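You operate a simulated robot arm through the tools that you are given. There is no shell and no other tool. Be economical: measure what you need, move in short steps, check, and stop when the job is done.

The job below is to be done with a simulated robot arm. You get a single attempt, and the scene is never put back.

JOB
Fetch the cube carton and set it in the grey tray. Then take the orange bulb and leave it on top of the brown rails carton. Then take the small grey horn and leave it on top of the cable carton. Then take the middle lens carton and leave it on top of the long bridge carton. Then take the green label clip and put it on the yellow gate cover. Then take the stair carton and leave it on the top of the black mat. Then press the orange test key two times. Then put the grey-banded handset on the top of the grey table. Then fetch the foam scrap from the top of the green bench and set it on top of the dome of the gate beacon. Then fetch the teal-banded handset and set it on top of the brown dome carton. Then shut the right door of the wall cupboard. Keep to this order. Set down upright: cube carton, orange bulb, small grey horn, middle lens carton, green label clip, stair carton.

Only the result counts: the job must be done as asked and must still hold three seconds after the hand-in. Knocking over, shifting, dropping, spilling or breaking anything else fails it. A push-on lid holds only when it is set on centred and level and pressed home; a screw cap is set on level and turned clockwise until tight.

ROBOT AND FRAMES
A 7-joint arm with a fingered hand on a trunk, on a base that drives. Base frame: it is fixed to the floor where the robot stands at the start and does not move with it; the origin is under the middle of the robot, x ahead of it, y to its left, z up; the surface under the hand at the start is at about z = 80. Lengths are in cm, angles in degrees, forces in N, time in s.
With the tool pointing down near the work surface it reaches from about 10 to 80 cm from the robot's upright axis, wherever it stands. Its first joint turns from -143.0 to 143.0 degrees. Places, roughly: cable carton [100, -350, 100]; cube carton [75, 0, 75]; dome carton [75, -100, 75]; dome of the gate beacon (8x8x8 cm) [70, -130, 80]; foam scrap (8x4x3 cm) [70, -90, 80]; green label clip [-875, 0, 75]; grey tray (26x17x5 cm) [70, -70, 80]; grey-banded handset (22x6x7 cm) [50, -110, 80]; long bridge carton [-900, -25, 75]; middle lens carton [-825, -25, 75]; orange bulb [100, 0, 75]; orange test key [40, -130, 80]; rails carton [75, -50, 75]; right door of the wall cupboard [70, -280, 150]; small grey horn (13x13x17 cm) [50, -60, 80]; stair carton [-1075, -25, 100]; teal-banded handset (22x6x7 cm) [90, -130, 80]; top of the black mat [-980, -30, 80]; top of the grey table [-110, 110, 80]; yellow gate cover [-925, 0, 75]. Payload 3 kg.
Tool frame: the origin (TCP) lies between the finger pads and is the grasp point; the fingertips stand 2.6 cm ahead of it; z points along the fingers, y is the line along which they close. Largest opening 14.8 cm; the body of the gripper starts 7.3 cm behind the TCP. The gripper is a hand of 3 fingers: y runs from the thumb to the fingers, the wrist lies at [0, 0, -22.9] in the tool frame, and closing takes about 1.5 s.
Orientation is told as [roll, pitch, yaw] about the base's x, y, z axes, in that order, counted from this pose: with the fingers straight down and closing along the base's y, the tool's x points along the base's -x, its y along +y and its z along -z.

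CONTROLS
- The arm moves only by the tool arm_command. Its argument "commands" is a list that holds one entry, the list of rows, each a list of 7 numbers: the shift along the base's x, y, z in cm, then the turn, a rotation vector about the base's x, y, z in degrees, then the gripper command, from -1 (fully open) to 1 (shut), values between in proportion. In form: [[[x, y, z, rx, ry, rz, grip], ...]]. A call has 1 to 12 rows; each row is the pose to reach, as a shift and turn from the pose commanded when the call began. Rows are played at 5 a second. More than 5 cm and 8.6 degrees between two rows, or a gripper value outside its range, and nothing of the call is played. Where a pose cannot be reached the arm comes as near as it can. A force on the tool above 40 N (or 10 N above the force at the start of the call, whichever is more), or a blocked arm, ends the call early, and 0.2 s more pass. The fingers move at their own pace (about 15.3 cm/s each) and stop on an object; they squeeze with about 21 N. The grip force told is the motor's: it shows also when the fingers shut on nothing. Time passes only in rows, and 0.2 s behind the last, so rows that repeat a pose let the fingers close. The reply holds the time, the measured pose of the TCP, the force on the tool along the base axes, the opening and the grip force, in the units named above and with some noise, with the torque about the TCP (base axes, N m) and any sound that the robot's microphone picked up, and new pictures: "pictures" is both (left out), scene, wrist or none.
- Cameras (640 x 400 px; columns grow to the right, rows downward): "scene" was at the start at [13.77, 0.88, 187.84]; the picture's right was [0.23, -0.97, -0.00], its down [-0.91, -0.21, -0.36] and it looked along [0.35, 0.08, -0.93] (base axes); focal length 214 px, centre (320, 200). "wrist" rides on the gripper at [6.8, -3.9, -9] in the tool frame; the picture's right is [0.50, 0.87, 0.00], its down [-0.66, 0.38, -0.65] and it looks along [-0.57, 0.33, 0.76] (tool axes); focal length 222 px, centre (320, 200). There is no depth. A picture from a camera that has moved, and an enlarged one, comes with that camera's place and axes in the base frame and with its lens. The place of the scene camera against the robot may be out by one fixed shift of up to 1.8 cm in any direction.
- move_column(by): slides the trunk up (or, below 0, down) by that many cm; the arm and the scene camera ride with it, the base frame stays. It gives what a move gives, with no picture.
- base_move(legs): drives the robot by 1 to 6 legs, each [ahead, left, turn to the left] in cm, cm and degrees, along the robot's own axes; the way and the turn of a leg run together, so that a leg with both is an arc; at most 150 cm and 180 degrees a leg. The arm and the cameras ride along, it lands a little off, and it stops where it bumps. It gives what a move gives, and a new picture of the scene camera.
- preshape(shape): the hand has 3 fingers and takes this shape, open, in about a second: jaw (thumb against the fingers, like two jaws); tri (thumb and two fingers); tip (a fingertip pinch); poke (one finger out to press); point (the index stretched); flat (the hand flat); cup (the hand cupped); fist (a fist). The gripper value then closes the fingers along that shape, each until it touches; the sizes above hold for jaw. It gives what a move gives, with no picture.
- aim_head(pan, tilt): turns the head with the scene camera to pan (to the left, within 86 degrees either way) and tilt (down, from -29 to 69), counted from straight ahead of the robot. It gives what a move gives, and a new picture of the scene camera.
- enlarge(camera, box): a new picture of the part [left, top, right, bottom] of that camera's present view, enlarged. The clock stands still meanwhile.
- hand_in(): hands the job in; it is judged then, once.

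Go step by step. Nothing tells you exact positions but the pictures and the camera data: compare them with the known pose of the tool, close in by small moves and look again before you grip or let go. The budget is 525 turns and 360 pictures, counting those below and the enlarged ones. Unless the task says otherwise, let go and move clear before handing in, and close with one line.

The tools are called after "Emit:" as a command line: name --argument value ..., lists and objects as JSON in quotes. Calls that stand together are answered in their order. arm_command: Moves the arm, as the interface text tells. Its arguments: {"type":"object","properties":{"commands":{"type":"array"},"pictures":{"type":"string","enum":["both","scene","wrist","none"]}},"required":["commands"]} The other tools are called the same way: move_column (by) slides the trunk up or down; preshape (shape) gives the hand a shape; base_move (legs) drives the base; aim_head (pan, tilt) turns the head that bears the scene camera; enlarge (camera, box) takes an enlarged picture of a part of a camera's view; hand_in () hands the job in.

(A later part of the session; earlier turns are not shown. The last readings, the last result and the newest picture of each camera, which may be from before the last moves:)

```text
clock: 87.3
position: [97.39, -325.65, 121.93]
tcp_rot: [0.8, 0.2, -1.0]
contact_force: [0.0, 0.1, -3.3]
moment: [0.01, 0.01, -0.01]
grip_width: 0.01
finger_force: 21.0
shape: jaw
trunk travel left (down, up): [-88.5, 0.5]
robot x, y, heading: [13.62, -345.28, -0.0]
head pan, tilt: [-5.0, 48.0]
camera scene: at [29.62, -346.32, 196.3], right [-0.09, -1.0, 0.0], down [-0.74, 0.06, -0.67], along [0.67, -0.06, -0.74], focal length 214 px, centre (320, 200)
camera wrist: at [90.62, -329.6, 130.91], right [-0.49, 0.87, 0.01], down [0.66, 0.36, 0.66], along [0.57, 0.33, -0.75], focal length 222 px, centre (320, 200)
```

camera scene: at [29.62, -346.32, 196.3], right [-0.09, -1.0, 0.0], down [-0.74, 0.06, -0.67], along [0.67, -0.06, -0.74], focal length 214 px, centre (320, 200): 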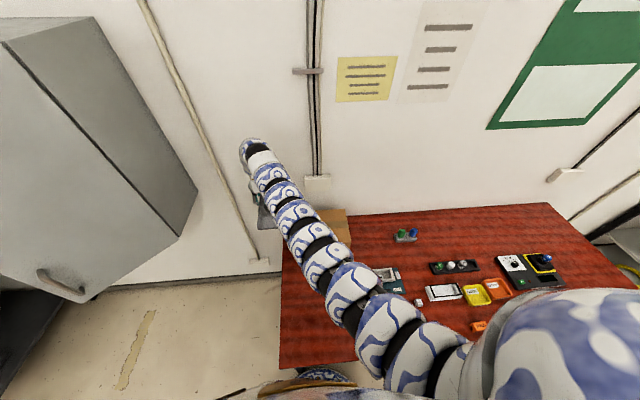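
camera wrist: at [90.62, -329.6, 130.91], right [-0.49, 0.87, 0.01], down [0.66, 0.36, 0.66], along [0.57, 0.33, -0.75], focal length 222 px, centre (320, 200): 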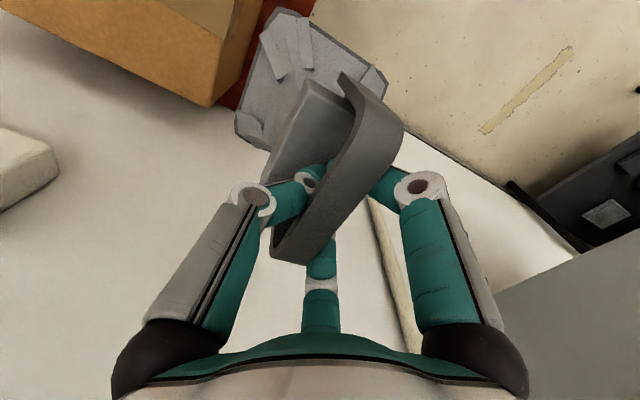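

Now there is ample height (121.9). I slide over the carton.

Emit:
arm_command --commands '[[[0, -3, 0, 0, 0, 0, 1], [0, -6, 0, 0, 0, 0, 1], [0, -9, 0, 0, 0, 0, 1], [0, -12, 0, 0, 0, 0, 1], [0, -15, 0, 0, 0, 0, 1], [0, -18, 0, 0, 0, 0, 1], [0, -21, 0, 0, 0, 0, 1], [0, -24, 0, 0, 0, 0, 1], [0, -26.5, 0, 0, 0, 0, 1], [0, -28, 0, 0, 0, 0, 1], [0, -29, 0, 0, 0, 0, 1]]]' --pictures "both"

Emit:
enlarge --camera "scene" --box '[270, 130, 398, 250]'

```text
clock: 89.7
position: [97.37, -354.68, 121.82]
tcp_rot: [0.8, 0.3, -1.0]
contact_force: [-0.6, 0.0, -3.7]
moment: [0.02, -0.06, -0.01]
grip_width: 0.0
finger_force: 20.9
shape: jaw
trunk travel left (down, up): [-88.5, 0.5]
robot x, y, heading: [13.35, -344.92, 0.0]
head pan, tilt: [-5.0, 48.0]
camera scene: at [29.64, -346.38, 196.3], right [-0.09, -1.0, 0.0], down [-0.74, 0.07, -0.67], along [0.67, -0.06, -0.74], focal length 214 px, centre (320, 200)
camera wrist: at [90.57, -358.72, 130.81], right [-0.49, 0.87, 0.02], down [0.66, 0.36, 0.66], along [0.57, 0.33, -0.75], focal length 222 px, centre (320, 200)
```

scene: 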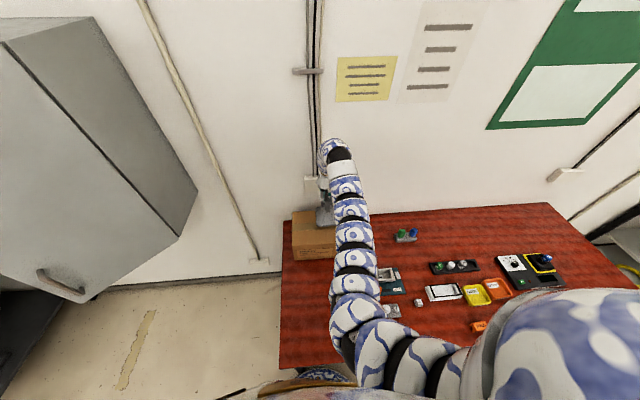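
wrist: 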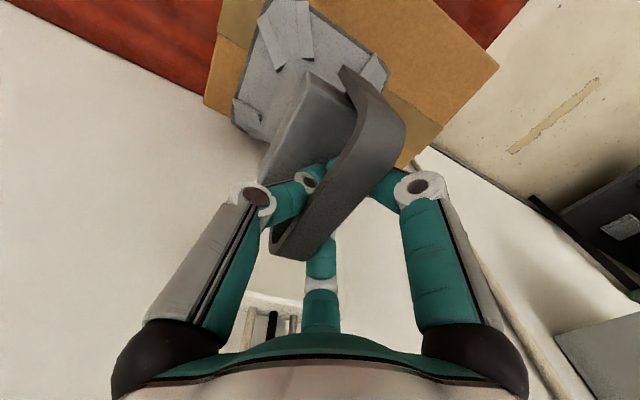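

```text
3.33 times, centred on (334, 190) of scene
camera zoom: at [29.64, -346.38, 196.3], right [-0.09, -1.0, 0.0], down [-0.74, 0.07, -0.67], along [0.67, -0.06, -0.74], focal length 715 px, centre (273, 233)
```

zoom: 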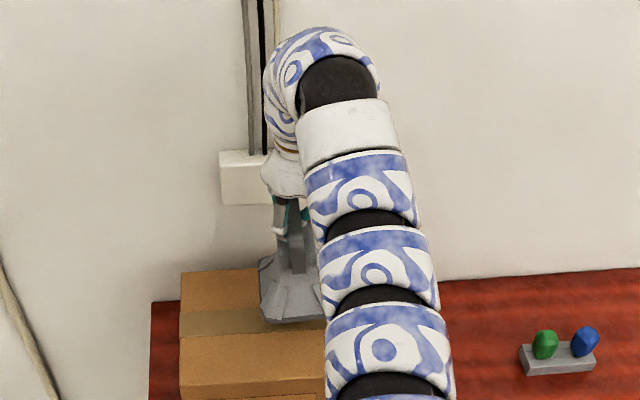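

The horn is over the middle of the carton. I lower gently and watch the load.

Emit:
arm_command --commands '[[[0, 0, -1.5, 0, 0, 0, 1], [0, 0, -3, 0, 0, 0, 1], [0, 0, -4, 0, 0, 0, 1], [0, 0, -4.5, 0, 0, 0, 1]]]' --pictures "wrist"

```text
clock: 90.7
position: [97.55, -354.8, 117.42]
tcp_rot: [0.9, 0.3, -1.0]
contact_force: [-0.8, -0.1, -4.2]
moment: [0.01, 0.01, 0.03]
grip_width: 0.0
finger_force: 20.7
shape: jaw
trunk travel left (down, up): [-88.5, 0.5]
robot x, y, heading: [13.5, -345.21, -0.1]
head pan, tilt: [-5.0, 48.0]
camera wrist: at [90.66, -358.78, 126.39], right [-0.49, 0.87, 0.01], down [0.66, 0.36, 0.66], along [0.57, 0.33, -0.75], focal length 222 px, centre (320, 200)
```

wrist: 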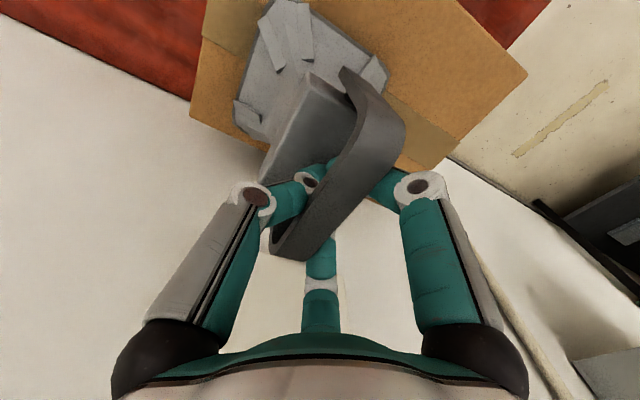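

I shift it 1.5 cm toward the carton's middle and keep lowering.

Emit:
arm_command --commands '[[[-0.8, 0.8, 0, 0, 0, 0, 1], [-1.5, 1.5, 0, 0, 0, 0, 1], [-1.5, 1.5, -0.5, 0, 0, 0, 1], [-1.5, 1.5, -1, 0, 0, 0, 1], [-1.5, 1.5, -1.5, 0, 0, 0, 1]]]' --pictures "wrist"

```text
clock: 91.9
position: [95.84, -353.3, 116.1]
tcp_rot: [0.9, 0.1, -0.9]
contact_force: [0.0, -1.2, 12.5]
moment: [-0.04, -0.02, 0.04]
grip_width: 0.01
finger_force: 20.7
shape: jaw
trunk travel left (down, up): [-88.5, 0.5]
robot x, y, heading: [13.38, -345.26, 0.2]
head pan, tilt: [-5.0, 48.0]
camera wrist: at [89.11, -357.27, 125.09], right [-0.49, 0.87, 0.01], down [0.66, 0.36, 0.66], along [0.57, 0.33, -0.75], focal length 222 px, centre (320, 200)
```

wrist: 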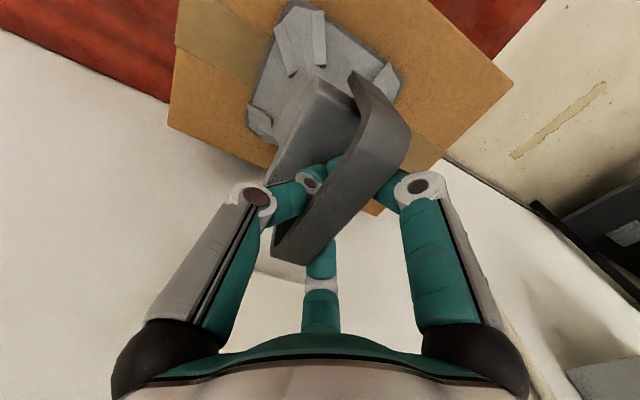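

It is down (12 N press). I ease up and open the fingers partway.

Emit:
arm_command --commands '[[[0, 0, 0.3, 0, 0, 0, 1], [0, 0, 0.3, 0, 0, 0, 0.7], [0, 0, 0.3, 0, 0, 0, 0.5], [0, 0, 0.3, 0, 0, 0, 0.3], [0, 0, 0.3, 0, 0, 0, 0.1], [0, 0, 0.3, 0, 0, 0, -0.1], [0, 0, 0.3, 0, 0, 0, -0.1]]]' --pictures "wrist"

```text
clock: 93.5
position: [95.86, -353.32, 116.24]
tcp_rot: [0.7, 0.3, -0.9]
contact_force: [0.5, -0.8, 4.4]
moment: [0.08, 0.2, -0.01]
grip_width: 7.97
finger_force: 0.0
shape: jaw
trunk travel left (down, up): [-88.5, 0.5]
robot x, y, heading: [13.3, -345.2, 0.2]
head pan, tilt: [-5.0, 48.0]
camera wrist: at [89.1, -357.25, 125.19], right [-0.49, 0.87, 0.01], down [0.66, 0.36, 0.66], along [0.57, 0.33, -0.75], focal length 222 px, centre (320, 200)
```

wrist: 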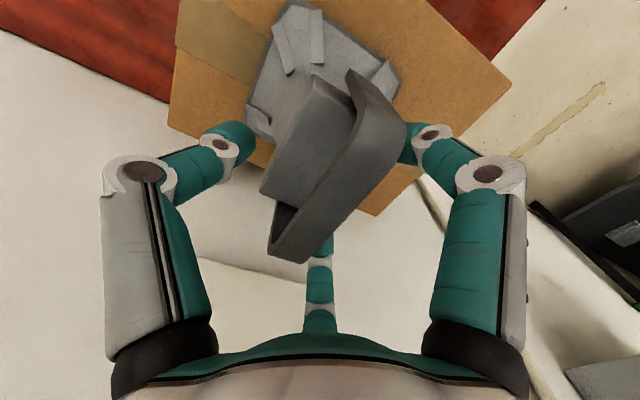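

Slight contact remains on a finger. I open a little more and rise slowly, watching.

Emit:
arm_command --commands '[[[0, 0, 0.4, 0, 0, 0, -0.2], [0, 0, 0.8, 0, 0, 0, -0.3], [0, 0, 1.2, 0, 0, 0, -0.3]]]' --pictures "wrist"

```text
clock: 94.3
position: [95.89, -353.24, 117.34]
tcp_rot: [0.8, 0.3, -0.9]
contact_force: [-0.6, 0.1, 0.2]
moment: [-0.02, -0.02, 0.0]
grip_width: 9.57
finger_force: 0.0
shape: jaw
trunk travel left (down, up): [-88.5, 0.5]
robot x, y, heading: [13.02, -345.41, 0.3]
head pan, tilt: [-5.0, 48.0]
camera wrist: at [89.1, -357.22, 126.38], right [-0.49, 0.87, 0.01], down [0.66, 0.36, 0.66], along [0.57, 0.33, -0.75], focal length 222 px, centre (320, 200)
```

wrist: 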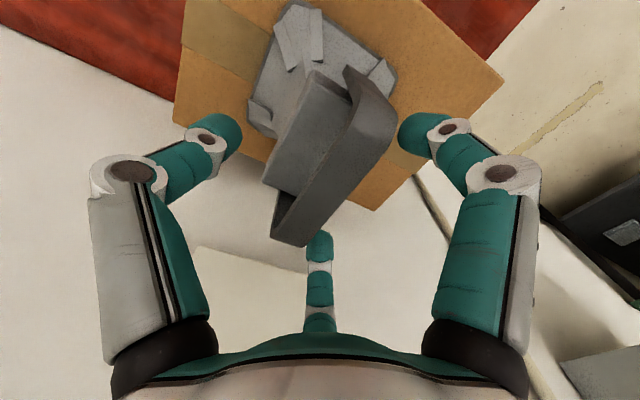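

Free of contact. I rise fully clear.

Emit:
arm_command --commands '[[[0, 0, 1, 0, 0, 0, -0.3], [0, 0, 2.5, 0, 0, 0, -0.3], [0, 0, 4, 0, 0, 0, -0.3], [0, 0, 6, 0, 0, 0, -0.4]]]' --pictures "both"

```text
clock: 95.3
position: [95.84, -353.33, 123.52]
tcp_rot: [0.8, 0.2, -0.9]
contact_force: [1.1, 0.1, 0.2]
moment: [0.03, -0.01, 0.01]
grip_width: 10.3
finger_force: 0.1
shape: jaw
trunk travel left (down, up): [-88.5, 0.5]
robot x, y, heading: [13.64, -345.14, 0.3]
head pan, tilt: [-5.0, 48.0]
camera scene: at [29.54, -346.3, 196.31], right [-0.09, -1.0, 0.0], down [-0.74, 0.06, -0.67], along [0.67, -0.06, -0.74], focal length 214 px, centre (320, 200)
camera wrist: at [89.07, -357.25, 132.56], right [-0.49, 0.87, 0.01], down [0.66, 0.36, 0.66], along [0.57, 0.33, -0.75], focal length 222 px, centre (320, 200)
```

scene: 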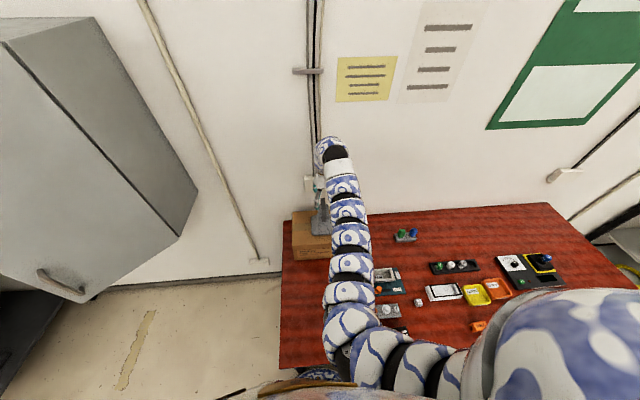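
wrist: 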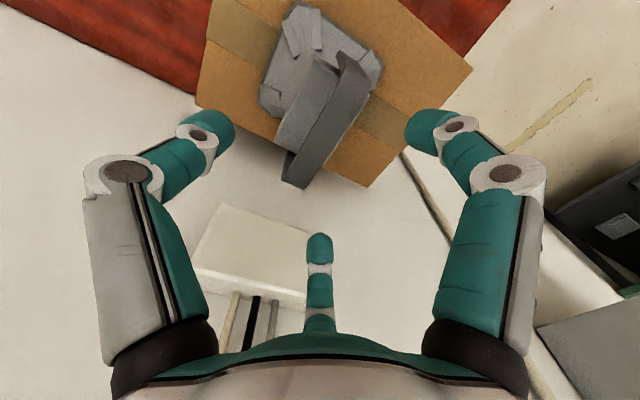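

The horn stands on the cable carton. I back away and turn round to look at the rest of the room.

Emit:
base_move --legs '[[-70, 0, 0]]'

Emit:
arm_command --commands '[[[-4, 2, -1, 0, 0, 0, -1], [-8, 4, -3, 0, 0, 0, -1], [-12, 6, -5, 0, 0, 0, -1], [-16, 8, -7, 0, 0, 0, -1], [-20, 10, -9, 0, 0, 0, -1], [-24, 10, -11, 0, 0, 0, -1], [-28, 10, -11, 0, 0, 0, -1], [-32, 10, -11, 0, 0, 0, -1]]]' --pictures "scene"

```text
clock: 99.2
position: [24.14, -353.55, 123.62]
tcp_rot: [0.7, 0.2, -1.4]
contact_force: [-0.2, -0.1, 0.4]
moment: [-0.01, 0.0, -0.03]
grip_width: 10.3
finger_force: 0.1
shape: jaw
trunk travel left (down, up): [-88.5, 0.5]
robot x, y, heading: [-58.37, -345.43, -0.3]
head pan, tilt: [-5.0, 48.0]
camera scene: at [-42.22, -346.21, 196.31], right [-0.09, -1.0, 0.0], down [-0.74, 0.07, -0.67], along [0.67, -0.06, -0.74], focal length 214 px, centre (320, 200)
```

scene: 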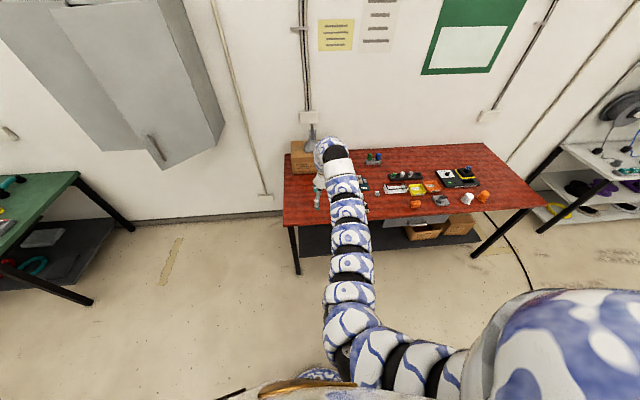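

```text
clock: 101.0
position: [-7.84, -343.61, 112.53]
tcp_rot: [0.9, 0.1, -1.3]
contact_force: [-0.2, -0.8, -0.7]
moment: [0.01, -0.01, 0.0]
grip_width: 14.81
finger_force: 0.1
shape: jaw
out of reach, approached as far as the arm can: row 1, 2
trunk travel left (down, up): [-88.5, 0.5]
robot x, y, heading: [-58.07, -345.02, -0.4]
head pan, tilt: [-5.0, 48.0]
camera scene: at [-42.22, -346.27, 196.31], right [-0.09, -1.0, 0.0], down [-0.74, 0.07, -0.67], along [0.67, -0.06, -0.74], focal length 214 px, centre (320, 200)
```

scene: 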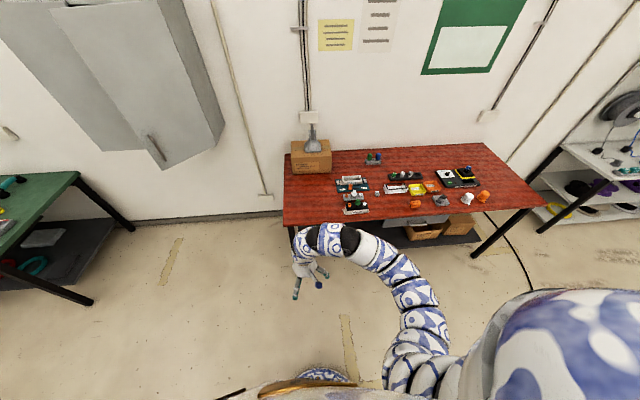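

The horn stands upright there. I turn the robot in place and look the other way.

Emit:
base_move --legs '[[0, 20, 0], [0, 0, 150]]'

Emit:
aim_head --pan 0 --tilt 15

```text
clock: 108.8
position: [-102.89, -301.56, 112.49]
tcp_rot: [0.8, 0.3, 148.8]
contact_force: [-0.4, -0.1, 0.4]
moment: [0.0, 0.0, 0.0]
grip_width: 14.78
finger_force: 0.2
shape: jaw
trunk travel left (down, up): [-88.5, 0.5]
robot x, y, heading: [-58.37, -325.27, 150.0]
head pan, tilt: [-5.0, 48.0]
camera scene: at [-71.29, -316.99, 196.31], right [0.58, 0.82, 0.0], down [0.61, -0.43, -0.67], along [-0.55, 0.38, -0.74], focal length 214 px, centre (320, 200)
```

scene: 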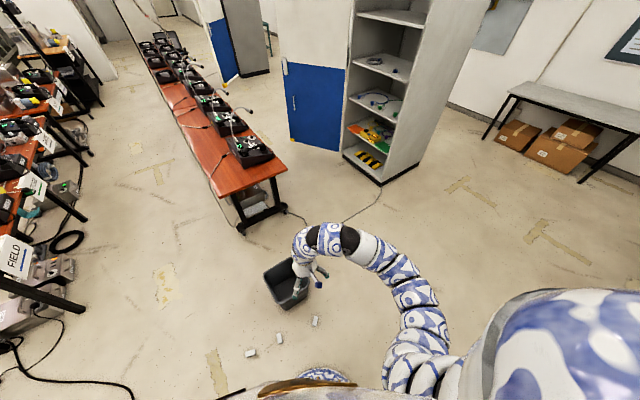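

```text
clock: 109.7
position: [-102.84, -301.45, 112.54]
tcp_rot: [0.8, 0.3, 148.9]
contact_force: [0.3, -0.5, 0.8]
moment: [0.0, 0.01, 0.01]
grip_width: 14.81
finger_force: 0.1
shape: jaw
trunk travel left (down, up): [-88.5, 0.5]
robot x, y, heading: [-58.23, -325.42, 150.1]
head pan, tilt: [0.0, 15.0]
camera scene: at [-72.91, -316.83, 201.4], right [0.5, 0.86, 0.0], down [0.22, -0.13, -0.97], along [-0.84, 0.48, -0.26], focal length 214 px, centre (320, 200)
```

scene: 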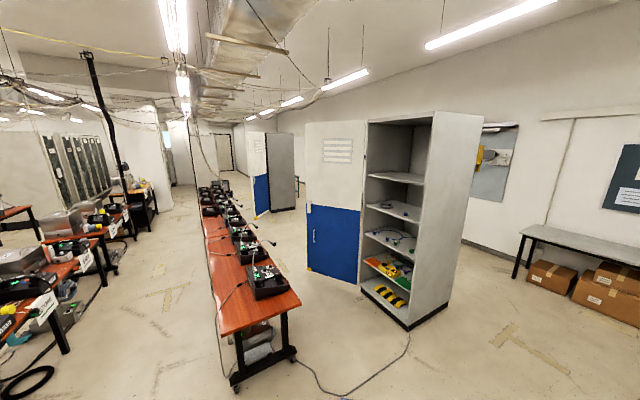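

I see a long row of stations along y≈-285, a cabinet around x -190–-360, and the grey table far right. I drive back toward y≈-25 facing -x, to look down that corridor.

Emit:
base_move --legs '[[0, 0, 30], [0, -150, 0], [0, -145, 0]]'

```text
clock: 125.7
position: [-110.52, -26.81, 112.47]
tcp_rot: [0.8, 0.3, 179.6]
contact_force: [0.2, -0.1, -0.6]
moment: [-0.01, 0.01, 0.01]
grip_width: 14.79
finger_force: 0.0
shape: jaw
trunk travel left (down, up): [-88.5, 0.5]
robot x, y, heading: [-60.03, -24.59, -179.4]
head pan, tilt: [0.0, 15.0]
camera scene: at [-77.07, -25.01, 201.41], right [-0.01, 1.0, 0.0], down [0.26, 0.0, -0.97], along [-0.97, -0.01, -0.26], focal length 214 px, centre (320, 200)
```

scene: 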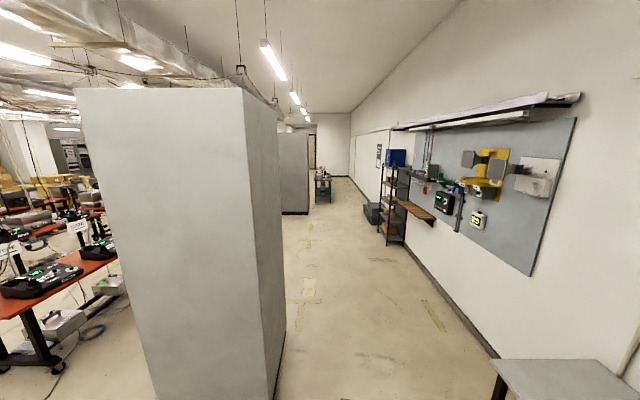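

The corridor along y≈15 is clear, ending at a bench near x≈-765. I drive down it.

Emit:
base_move --legs '[[0, -40, -0.6], [150, 0, 0], [150, 0, 0], [150, 0, 0], [90, 0, 0]]'

```text
clock: 153.6
position: [-650.14, 8.95, 112.5]
tcp_rot: [0.8, 0.3, 179.8]
contact_force: [-0.6, -0.3, 0.1]
moment: [-0.01, 0.01, 0.05]
grip_width: 14.83
finger_force: 0.1
shape: jaw
trunk travel left (down, up): [-88.5, 0.5]
robot x, y, heading: [-599.45, 11.54, -179.4]
head pan, tilt: [0.0, 15.0]
camera scene: at [-616.72, 10.86, 201.4], right [-0.01, 1.0, 0.0], down [0.26, 0.0, -0.97], along [-0.97, -0.01, -0.26], focal length 214 px, centre (320, 200)
```

scene: 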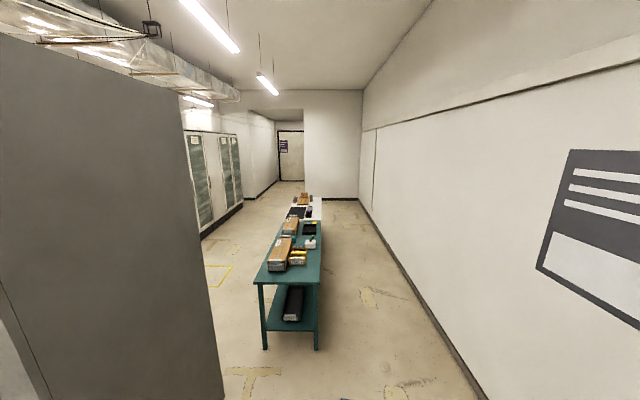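

Emit:
enlarge --camera "scene" --box '[240, 180, 340, 290]'

```text
3.64 times, centred on (290, 235) of scene
camera zoom: at [-616.72, 10.86, 201.4], right [-0.01, 1.0, 0.0], down [0.26, 0.0, -0.97], along [-0.97, -0.01, -0.26], focal length 780 px, centre (429, 73)
```

zoom: 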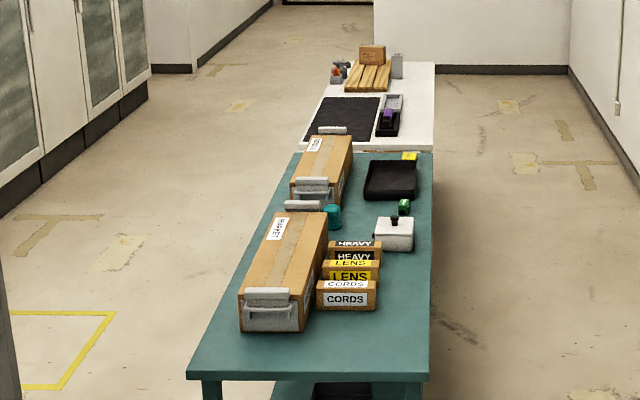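

On this bench: CORDS/LENS/HEAVY small cartons, two long cartons, a green clip, a yellow cover; a white table with black mat beyond. I drive along its right side and turn to face it.

Emit:
base_move --legs '[[0, -45, -0.6], [130, 0, 0], [96, 0, 0], [0, 0, 90]]'

Emit:
aim_head --pan 0 --tilt 55

```text
clock: 170.7
position: [-821.75, 9.62, 112.49]
tcp_rot: [0.9, 0.2, -92.7]
contact_force: [0.2, 0.2, -0.1]
moment: [0.04, -0.01, 0.02]
grip_width: 14.8
finger_force: 0.1
shape: jaw
trunk travel left (down, up): [-88.5, 0.5]
robot x, y, heading: [-822.0, 60.49, -91.5]
head pan, tilt: [0.0, 15.0]
camera scene: at [-822.32, 42.48, 201.41], right [-1.0, 0.03, 0.0], down [0.01, 0.26, -0.97], along [-0.03, -0.97, -0.26], focal length 214 px, centre (320, 200)
```

scene: 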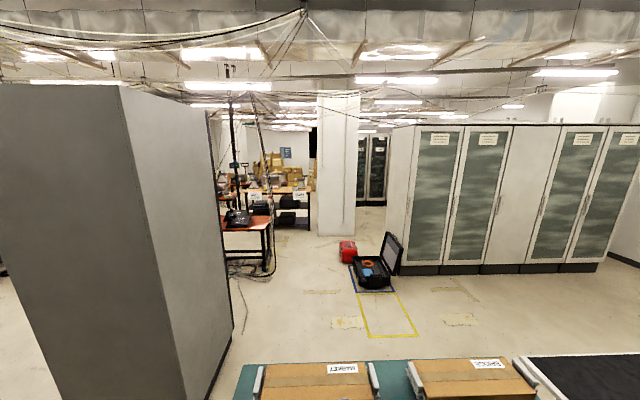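

```text
clock: 171.8
position: [-821.78, 9.65, 112.46]
tcp_rot: [0.8, 0.3, -92.7]
contact_force: [0.8, 0.1, -0.5]
moment: [0.0, 0.0, -0.02]
grip_width: 14.77
finger_force: 0.0
shape: jaw
trunk travel left (down, up): [-88.5, 0.5]
robot x, y, heading: [-822.05, 60.42, -91.8]
head pan, tilt: [0.0, 55.0]
camera scene: at [-822.26, 44.61, 195.39], right [-1.0, 0.03, 0.0], down [0.03, 0.82, -0.57], along [-0.02, -0.57, -0.82], focal length 214 px, centre (320, 200)
```

scene: 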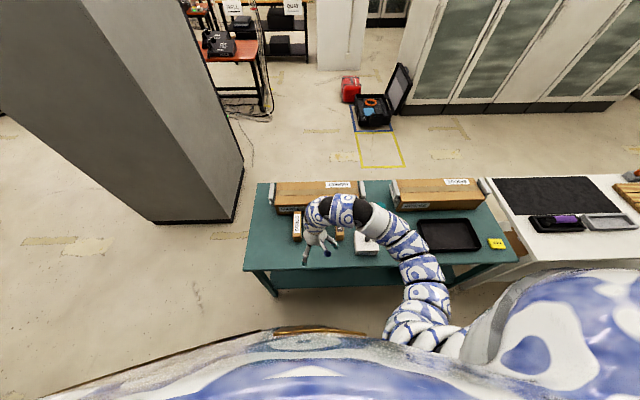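

Emit:
enlarge --camera "wrist" --box '[0, 0, 640, 400]'

Emit:
enlarge --camera "scene" --box '[240, 170, 520, 300]'

```text
1.00 times, centred on (320, 200) of wrist (not enlarged: the box is as wide or as high as the picture)
camera zoom: at [-825.45, 16.5, 121.49], right [0.89, 0.46, 0.01], down [0.34, -0.67, 0.66], along [0.31, -0.58, -0.75], focal length 222 px, centre (320, 200)
```

zoom: 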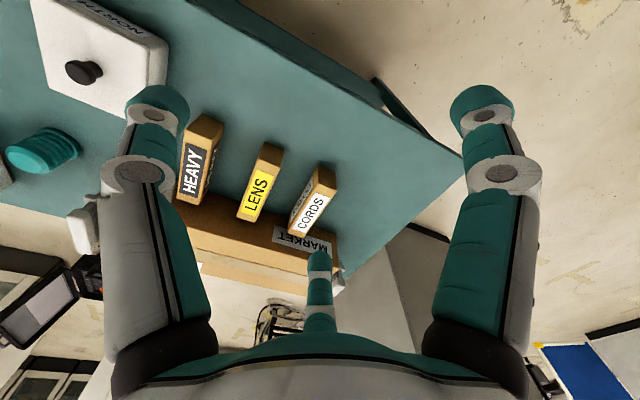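

```text
2.29 times, centred on (380, 235) of scene
camera zoom: at [-822.26, 44.61, 195.39], right [-1.0, 0.03, 0.0], down [0.03, 0.82, -0.57], along [-0.02, -0.57, -0.82], focal length 490 px, centre (183, 120)
```

zoom: 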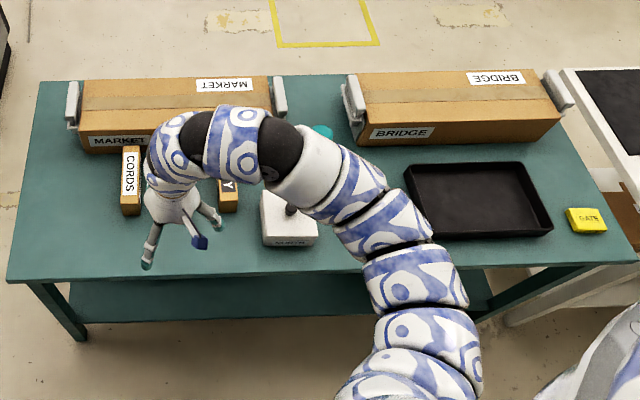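

The LENS carton stands between HEAVY and CORDS. I measure it from the wrist view.

Emit:
enlarge --camera "wrist" --box '[170, 100, 350, 260]'

```text
2.50 times, centred on (260, 180) of wrist
camera zoom: at [-825.45, 16.5, 121.49], right [0.89, 0.46, 0.01], down [0.34, -0.67, 0.66], along [0.31, -0.58, -0.75], focal length 555 px, centre (470, 250)
```

zoom: 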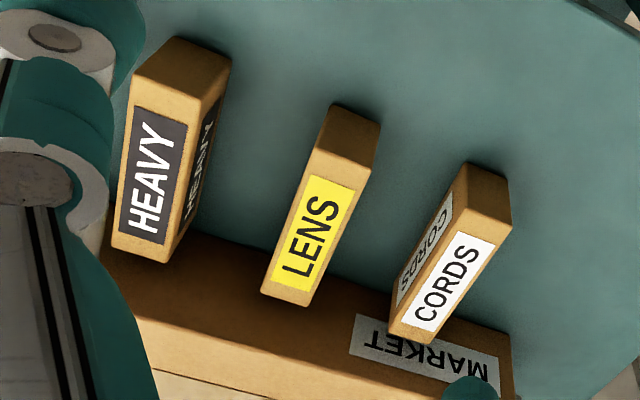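

LENS carton: x -825.4–-821.3, y -22.6–-6.6, top z 87, with 8 cm gaps on both sides. I lower the trunk and move the hand over it with a reduced opening.

Emit:
move_column --by -6

Emit:
arm_command --commands '[[[0, -4, 0, -0.8, 0, 1, -0.35], [-0.5, -8, 0, -0.8, 0, 2, -0.35], [-1, -12, 0, -0.8, 0, 2.7, -0.35], [-1.5, -16, 0, -0.8, 0, 2.7, -0.35], [-1.6, -20, 0, -0.8, 0, 2.7, -0.35], [-1.6, -24.2, 0, -0.8, 0, 2.7, -0.35], [-1.6, -24.2, -4, -0.8, 0, 2.7, -0.35], [-1.6, -24.2, -8, -0.8, 0, 2.7, -0.35], [-1.6, -24.2, -12, -0.8, 0, 2.7, -0.35]]]'

```text
clock: 172.8
position: [-821.85, 9.71, 106.52]
tcp_rot: [0.8, 0.2, -92.7]
contact_force: [-0.1, 0.5, -0.6]
moment: [0.0, -0.03, -0.03]
grip_width: 14.78
finger_force: 0.0
shape: jaw
trunk travel left (down, up): [-82.5, 6.5]
robot x, y, heading: [-822.35, 60.33, -91.7]
head pan, tilt: [0.0, 55.0]
```

```text
clock: 174.8
position: [-823.27, -14.68, 94.55]
tcp_rot: [0.7, -0.5, -89.9]
contact_force: [-0.1, 0.6, -0.1]
moment: [0.03, -0.01, -0.02]
grip_width: 10.03
finger_force: 0.1
shape: jaw
trunk travel left (down, up): [-82.5, 6.5]
robot x, y, heading: [-822.47, 60.48, -91.8]
head pan, tilt: [0.0, 55.0]
camera scene: at [-822.25, 44.61, 189.38], right [-1.0, 0.03, 0.0], down [0.02, 0.82, -0.57], along [-0.02, -0.57, -0.82], focal length 214 px, centre (320, 200)
camera wrist: at [-827.34, -7.82, 103.35], right [0.87, 0.5, 0.01], down [0.37, -0.65, 0.67], along [0.34, -0.57, -0.75], focal length 222 px, centre (320, 200)
```

scene: 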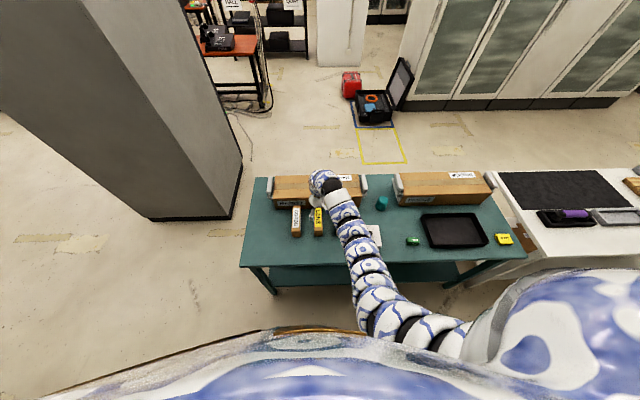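
wrist: 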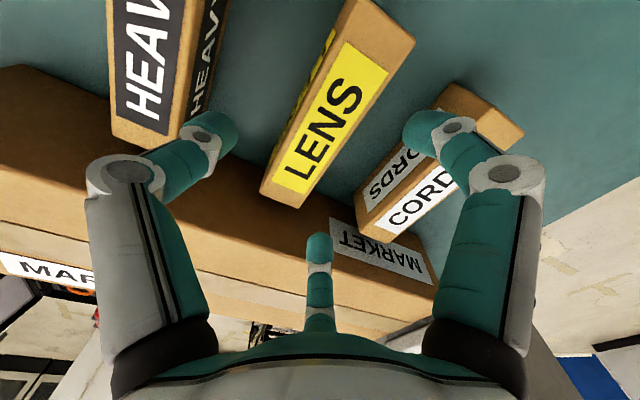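

Projection checks out. I lower to grasp height and close.

Emit:
arm_command --commands '[[[0, 0, -4, 0, 0, 0, -0.35], [0, 0, -8, 0, 0, 0, -0.35], [0, 0, -11, 0, 0, 0, -0.35], [0, 0, -11, 0, 0, 0, 0], [0, 0, -11, 0, 0, 0, 0.4], [0, 0, -11, 0, 0, 0, 1], [0, 0, -11, 0, 0, 0, 1], [0, 0, -11, 0, 0, 0, 1], [0, 0, -11, 0, 0, 0, 1]]]' --pictures "wrist"

```text
clock: 176.8
position: [-823.3, -14.84, 83.61]
tcp_rot: [0.8, -0.4, -90.1]
contact_force: [0.9, 0.0, -0.3]
moment: [0.0, 0.06, 0.01]
grip_width: 4.4
finger_force: 21.2
shape: jaw
trunk travel left (down, up): [-82.5, 6.5]
robot x, y, heading: [-822.36, 60.06, -92.0]
head pan, tilt: [0.0, 55.0]
camera wrist: at [-827.28, -7.98, 92.48], right [0.87, 0.5, 0.01], down [0.37, -0.65, 0.67], along [0.34, -0.57, -0.75], focal length 222 px, centre (320, 200)
```

wrist: 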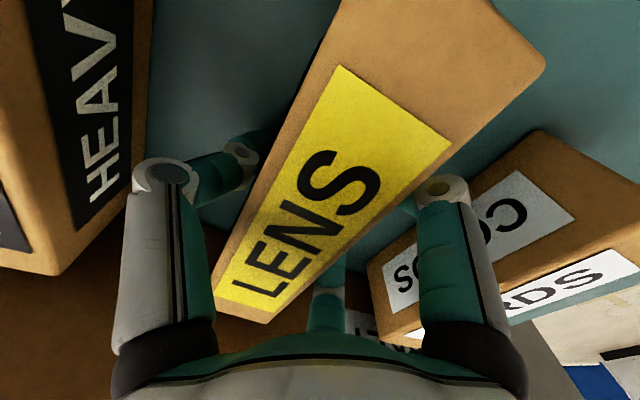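

Gripped at 4.4 cm. I lift straight up.

Emit:
arm_command --commands '[[[0, 0, 1.5, 0, 0, 0, 1], [0, 0, 4, 0, 0, 0, 1], [0, 0, 8, 0, 0, 0, 1], [0, 0, 12, 0, 0, 0, 1], [0, 0, 16, 0, 0, 0, 1], [0, 0, 20, 0, 0, 0, 1], [0, 0, 24, 0, 0, 0, 1]]]'

```text
clock: 178.4
position: [-823.51, -14.45, 107.64]
tcp_rot: [1.0, -0.5, -90.0]
contact_force: [0.6, -0.1, -1.2]
moment: [0.02, -0.03, 0.02]
grip_width: 4.31
finger_force: 21.0
shape: jaw
trunk travel left (down, up): [-82.5, 6.5]
robot x, y, heading: [-821.92, 60.48, -91.7]
head pan, tilt: [0.0, 55.0]
camera scene: at [-822.53, 44.61, 189.39], right [-1.0, 0.03, 0.0], down [0.03, 0.82, -0.57], along [-0.02, -0.57, -0.82], focal length 214 px, centre (320, 200)
camera wrist: at [-827.52, -7.67, 116.46], right [0.87, 0.5, 0.01], down [0.37, -0.65, 0.67], along [0.34, -0.57, -0.75], focal length 222 px, centre (320, 200)
```

scene: 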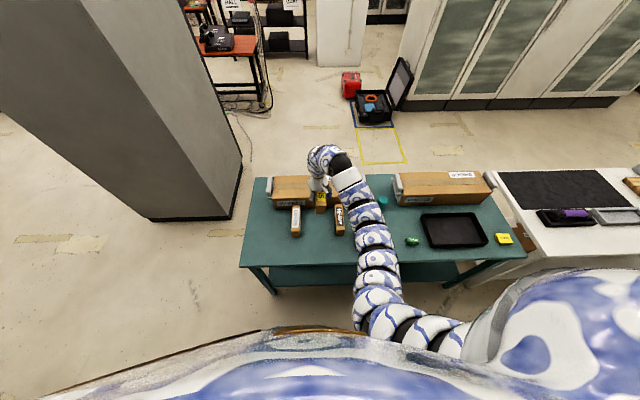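
wrist: 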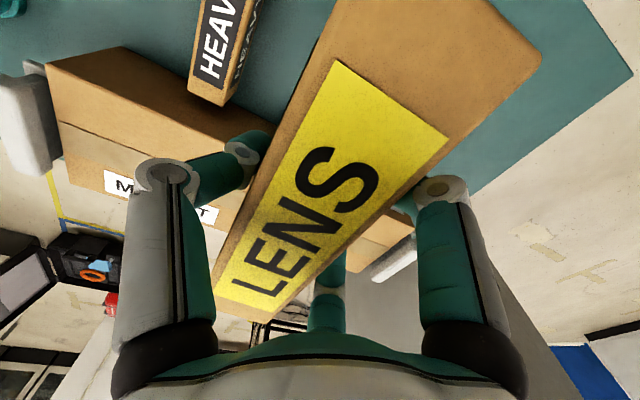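

The lens carton is held. I measure the BRIDGE carton.

Emit:
enlarge --camera "scene" --box '[370, 150, 530, 250]'

```text
4.00 times, centred on (450, 200) of scene
camera zoom: at [-822.53, 44.61, 189.39], right [-1.0, 0.03, 0.0], down [0.03, 0.82, -0.57], along [-0.02, -0.57, -0.82], focal length 858 px, centre (-200, 200)
```

zoom: 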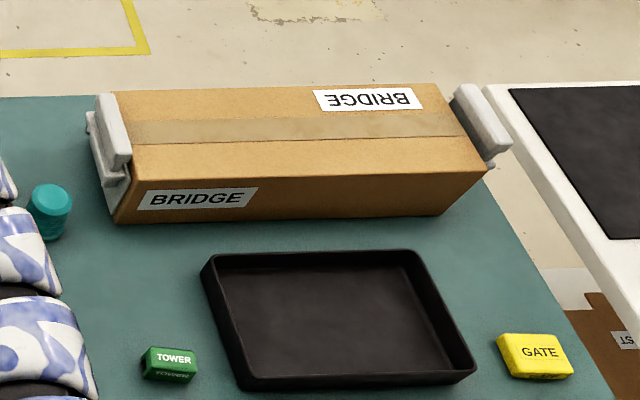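

Bridge carton: x -923–-873.6, y -41–-25.8, top z≈93. I drive along to it, nearer the bench.

Emit:
base_move --legs '[[0, -72, 1.7], [20, 0, 0]]'

```text
clock: 183.5
position: [-893.04, -33.47, 107.46]
tcp_rot: [0.9, -0.5, -88.7]
contact_force: [-0.2, 0.5, -1.2]
moment: [0.03, -0.05, 0.0]
grip_width: 4.3
finger_force: 21.1
shape: jaw
trunk travel left (down, up): [-82.5, 6.5]
robot x, y, heading: [-893.62, 41.36, -90.6]
head pan, tilt: [0.0, 55.0]
camera scene: at [-893.37, 25.59, 189.36], right [-1.0, 0.01, 0.0], down [0.0, 0.82, -0.57], along [0.0, -0.57, -0.82], focal length 214 px, centre (320, 200)
```

scene: 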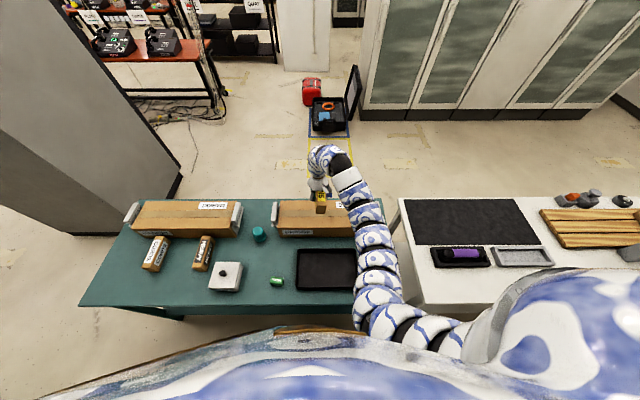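

I turn the held carton 90° so it lies along the bridge carton.

Emit:
arm_command --commands '[[[-0.5, 0, 0, 0, 0, -8.2, 1], [-1, 0, 0, 0, 0, -16.4, 1], [-1.5, 0, 0, 0, 0, -24.6, 1], [-2, 0, 0, 0, 0, -32.8, 1], [-2.5, 0, 0, 0, 0, -41, 1], [-3, 0, 0, 0, 0, -49.2, 1], [-3.5, 0, 0, 0, 0, -57.4, 1], [-4, 0, 0, 0, 0, -65.6, 1], [-4.5, 0, 0, 0, 0, -73.8, 1], [-5, 0, 0, 0, 0, -82, 1], [-5, 0, 0, 0, 0, -89, 1], [-5, 0, 0, 0, 0, -91, 1]]]'

```text
clock: 186.1
position: [-898.14, -33.33, 107.52]
tcp_rot: [0.8, -0.6, -179.7]
contact_force: [-0.4, 0.1, -1.3]
moment: [-0.03, 0.02, 0.08]
grip_width: 4.32
finger_force: 21.3
shape: jaw
trunk travel left (down, up): [-82.5, 6.5]
robot x, y, heading: [-893.83, 41.53, -90.4]
head pan, tilt: [0.0, 55.0]
camera scene: at [-893.38, 25.78, 189.38], right [-1.0, 0.01, 0.0], down [0.0, 0.82, -0.57], along [0.0, -0.57, -0.82], focal length 214 px, centre (320, 200)
camera wrist: at [-891.18, -29.27, 116.4], right [0.51, -0.86, 0.01], down [-0.65, -0.37, 0.67], along [-0.57, -0.34, -0.75], focal length 222 px, centre (320, 200)
```

scene: 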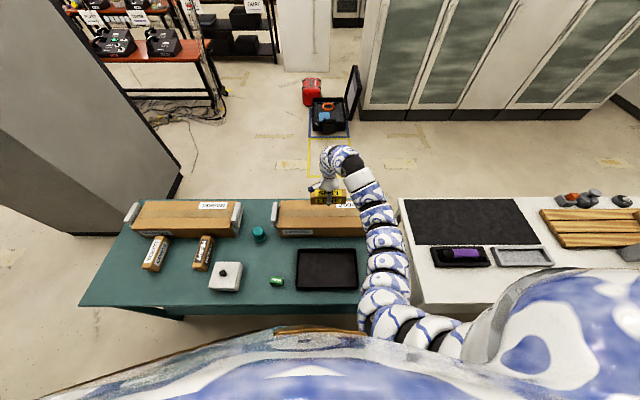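
wrist: 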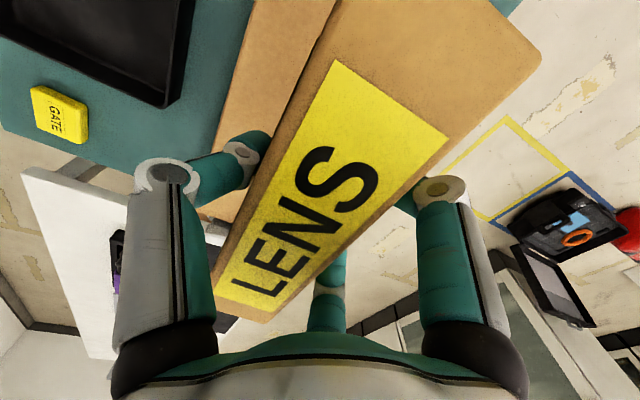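

Alignment is good. I lower toward the top (contact expected near TCP z≈96.6).

Emit:
arm_command --commands '[[[0, 0.3, -4, 0, 0, 0, 1], [0, 0.4, -8, 0, 0, 0, 1], [0, 0.4, -9.8, 0, 0, 0, 1], [0, 0.4, -10.3, 0, 0, 0, 1], [0, 0.4, -10.6, 0, 0, 0, 1]]]' --pictures "none"

```text
clock: 187.3
position: [-898.01, -32.84, 96.93]
tcp_rot: [0.9, -0.7, -179.6]
contact_force: [0.1, 0.8, -1.1]
moment: [0.01, 0.03, 0.01]
grip_width: 4.33
finger_force: 21.2
shape: jaw
trunk travel left (down, up): [-82.5, 6.5]
robot x, y, heading: [-893.58, 41.39, -90.3]
head pan, tilt: [0.0, 55.0]
```

Emit:
arm_command --commands '[[[0, 0, -0.2, 0, 0, 0, 1], [0, 0, -0.4, 0, 0, 0, 1], [0, 0, -0.6, 0, 0, 0, 1]]]' --pictures "none"

```text
clock: 188.1
position: [-897.81, -32.87, 96.41]
tcp_rot: [0.8, -0.5, -179.6]
contact_force: [0.0, -0.2, -1.0]
moment: [-0.03, -0.01, 0.0]
grip_width: 4.3
finger_force: 20.4
shape: jaw
trunk travel left (down, up): [-82.5, 6.5]
robot x, y, heading: [-893.68, 41.35, -90.2]
head pan, tilt: [0.0, 55.0]
```

Emit:
arm_command --commands '[[[0, 0, -0.25, 0, 0, 0, 1], [0, 0, -0.5, 0, 0, 0, 1]]]' --pictures "none"

```text
clock: 188.7
position: [-898.02, -32.89, 95.73]
tcp_rot: [0.9, -0.5, -179.6]
contact_force: [0.2, -0.4, -2.1]
moment: [-0.02, 0.01, -0.02]
grip_width: 4.3
finger_force: 20.3
shape: jaw
trunk travel left (down, up): [-82.5, 6.5]
robot x, y, heading: [-893.84, 41.4, -90.3]
head pan, tilt: [0.0, 55.0]
```

Emit:
arm_command --commands '[[[0, 0, -0.25, 0, 0, 0, 1], [0, 0, -0.5, 0, 0, 0, 1], [0, 0, -0.7, 0, 0, 0, 1]]]' --pictures "wrist"

```text
clock: 189.5
position: [-898.02, -32.81, 95.06]
tcp_rot: [0.9, -0.5, -179.6]
contact_force: [1.1, 0.1, 1.4]
moment: [0.03, -0.06, -0.01]
grip_width: 4.31
finger_force: 20.8
shape: jaw
trunk travel left (down, up): [-82.5, 6.5]
robot x, y, heading: [-893.63, 41.59, -90.3]
head pan, tilt: [0.0, 55.0]
camera wrist: at [-891.18, -28.89, 104.03], right [0.51, -0.86, 0.01], down [-0.65, -0.37, 0.67], along [-0.57, -0.34, -0.75], focal length 222 px, centre (320, 200)
```

wrist: 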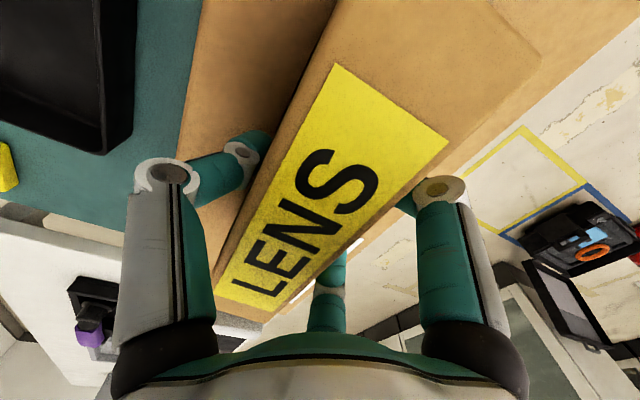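

First touch. A hair lower, then open gently and rise.

Emit:
arm_command --commands '[[[0, 0, -0.15, 0, 0, 0, 1], [0, 0, -0.1, 0, 0, 0, 0.4], [0, 0, -0.1, 0, 0, 0, 0.2], [0, 0, -0.1, 0, 0, 0, 0], [0, 0, -0.1, 0, 0, 0, -0.3], [0, 0, 2, 0, 0, 0, -0.4], [0, 0, 6, 0, 0, 0, -0.4], [0, 0, 10, 0, 0, 0, -0.4], [0, 0, 14, 0, 0, 0, -0.4]]]'

```text
clock: 191.5
position: [-897.96, -32.86, 109.02]
tcp_rot: [0.7, -0.5, -179.6]
contact_force: [-0.7, -0.4, -0.7]
moment: [-0.02, 0.02, 0.02]
grip_width: 10.33
finger_force: 0.1
shape: jaw
trunk travel left (down, up): [-82.5, 6.5]
robot x, y, heading: [-893.75, 41.32, -90.1]
head pan, tilt: [0.0, 55.0]
camera scene: at [-893.32, 25.85, 189.39], right [-1.0, 0.01, 0.0], down [0.01, 0.82, -0.57], along [0.0, -0.57, -0.82], focal length 214 px, centre (320, 200)
camera wrist: at [-891.05, -28.81, 117.93], right [0.51, -0.86, 0.01], down [-0.65, -0.37, 0.67], along [-0.57, -0.34, -0.75], focal length 222 px, centre (320, 200)
```

scene: 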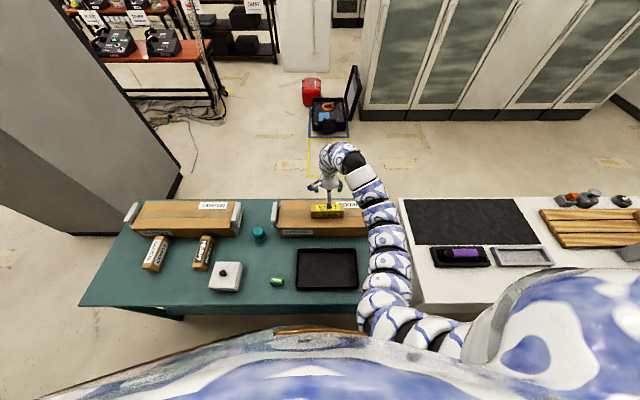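
wrist: 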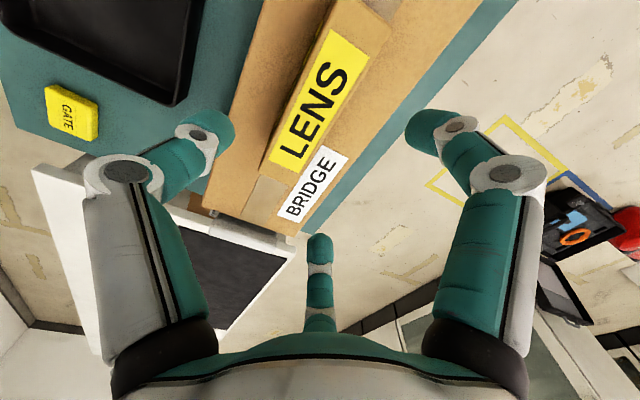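

The lens carton lies upright on the bridge carton. Next the green clip near (-872, -1): I back off, shift, and turn the hand back.

Emit:
base_move --legs '[[-22, 0, 0], [0, 18, 0]]'

Emit:
arm_command --commands '[[[0, 0, 0, 0, 0, 8.2, -1], [0, 0, 0, 0, 0, 16.4, -1], [0, 0, 0, 0, 0, 24.6, -1], [0, 1, 0, 0, 0, 32.8, -1], [0, 2, 0, 0, 0, 41, -1], [0, 3, 0, 0, 0, 49.2, -1], [0, 4, 0, 0, 0, 57.4, -1], [0, 5, 0, 0, 0, 65.6, -1], [0, 6, 0, 0, 0, 73.8, -1], [0, 7, 0, 0, 0, 82, -1], [0, 8, 0, 0, 0, 89.6, -1]]]'

```text
clock: 194.3
position: [-879.64, -11.2, 109.11]
tcp_rot: [0.9, -0.6, -179.7]
contact_force: [0.3, 0.2, 0.1]
moment: [0.01, 0.04, -0.05]
grip_width: 10.33
finger_force: 0.1
shape: jaw
trunk travel left (down, up): [-82.5, 6.5]
robot x, y, heading: [-875.29, 62.89, -90.4]
head pan, tilt: [0.0, 55.0]
camera scene: at [-874.89, 47.51, 189.38], right [-1.0, 0.01, 0.0], down [0.01, 0.82, -0.57], along [-0.01, -0.57, -0.82], focal length 214 px, centre (320, 200)
```

scene: 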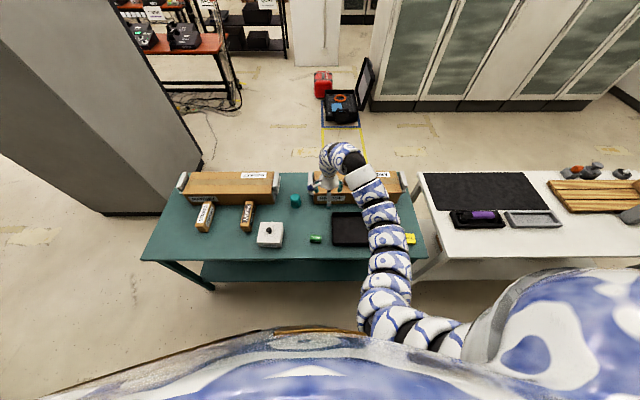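

```text
clock: 196.7
position: [-879.7, -3.05, 108.89]
tcp_rot: [0.9, -0.5, -89.8]
contact_force: [0.0, 0.5, -0.5]
moment: [0.01, 0.03, 0.07]
grip_width: 14.83
finger_force: 0.0
shape: jaw
trunk travel left (down, up): [-82.5, 6.5]
robot x, y, heading: [-875.17, 63.49, -90.2]
head pan, tilt: [0.0, 55.0]
camera scene: at [-875.08, 47.54, 189.39], right [-1.0, 0.01, 0.0], down [0.01, 0.82, -0.57], along [0.0, -0.57, -0.82], focal length 214 px, centre (320, 200)
camera wrist: at [-883.73, 3.64, 117.87], right [0.87, 0.5, 0.01], down [0.37, -0.65, 0.67], along [0.34, -0.57, -0.75], focal length 222 px, centre (320, 200)
```

scene: 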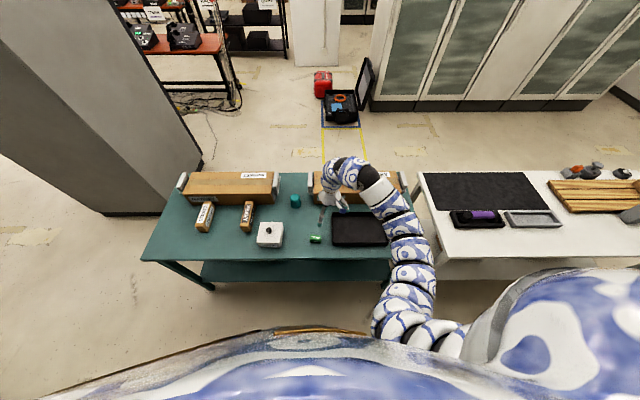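
wrist: 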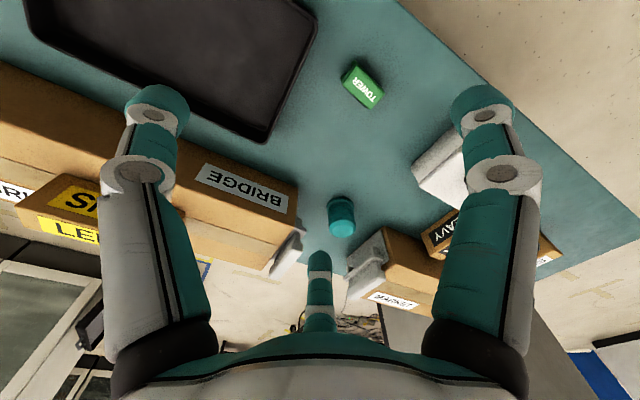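

Emit:
enlarge --camera "wrist" --box '[320, 50, 416, 120]'

```text
5.71 times, centred on (368, 85) of wrist
camera zoom: at [-883.73, 3.64, 117.87], right [0.87, 0.5, 0.01], down [0.37, -0.65, 0.67], along [0.34, -0.57, -0.75], focal length 1269 px, centre (46, 857)
```

zoom: 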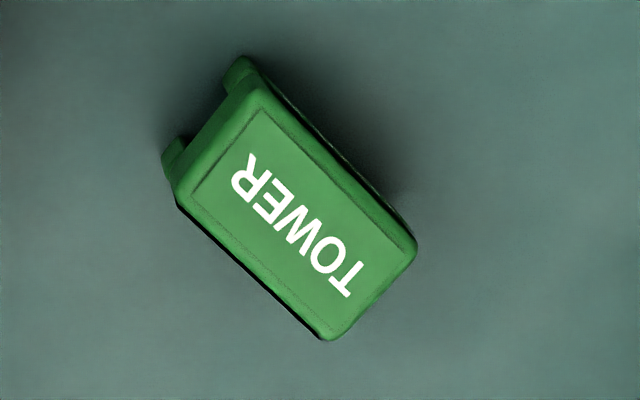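

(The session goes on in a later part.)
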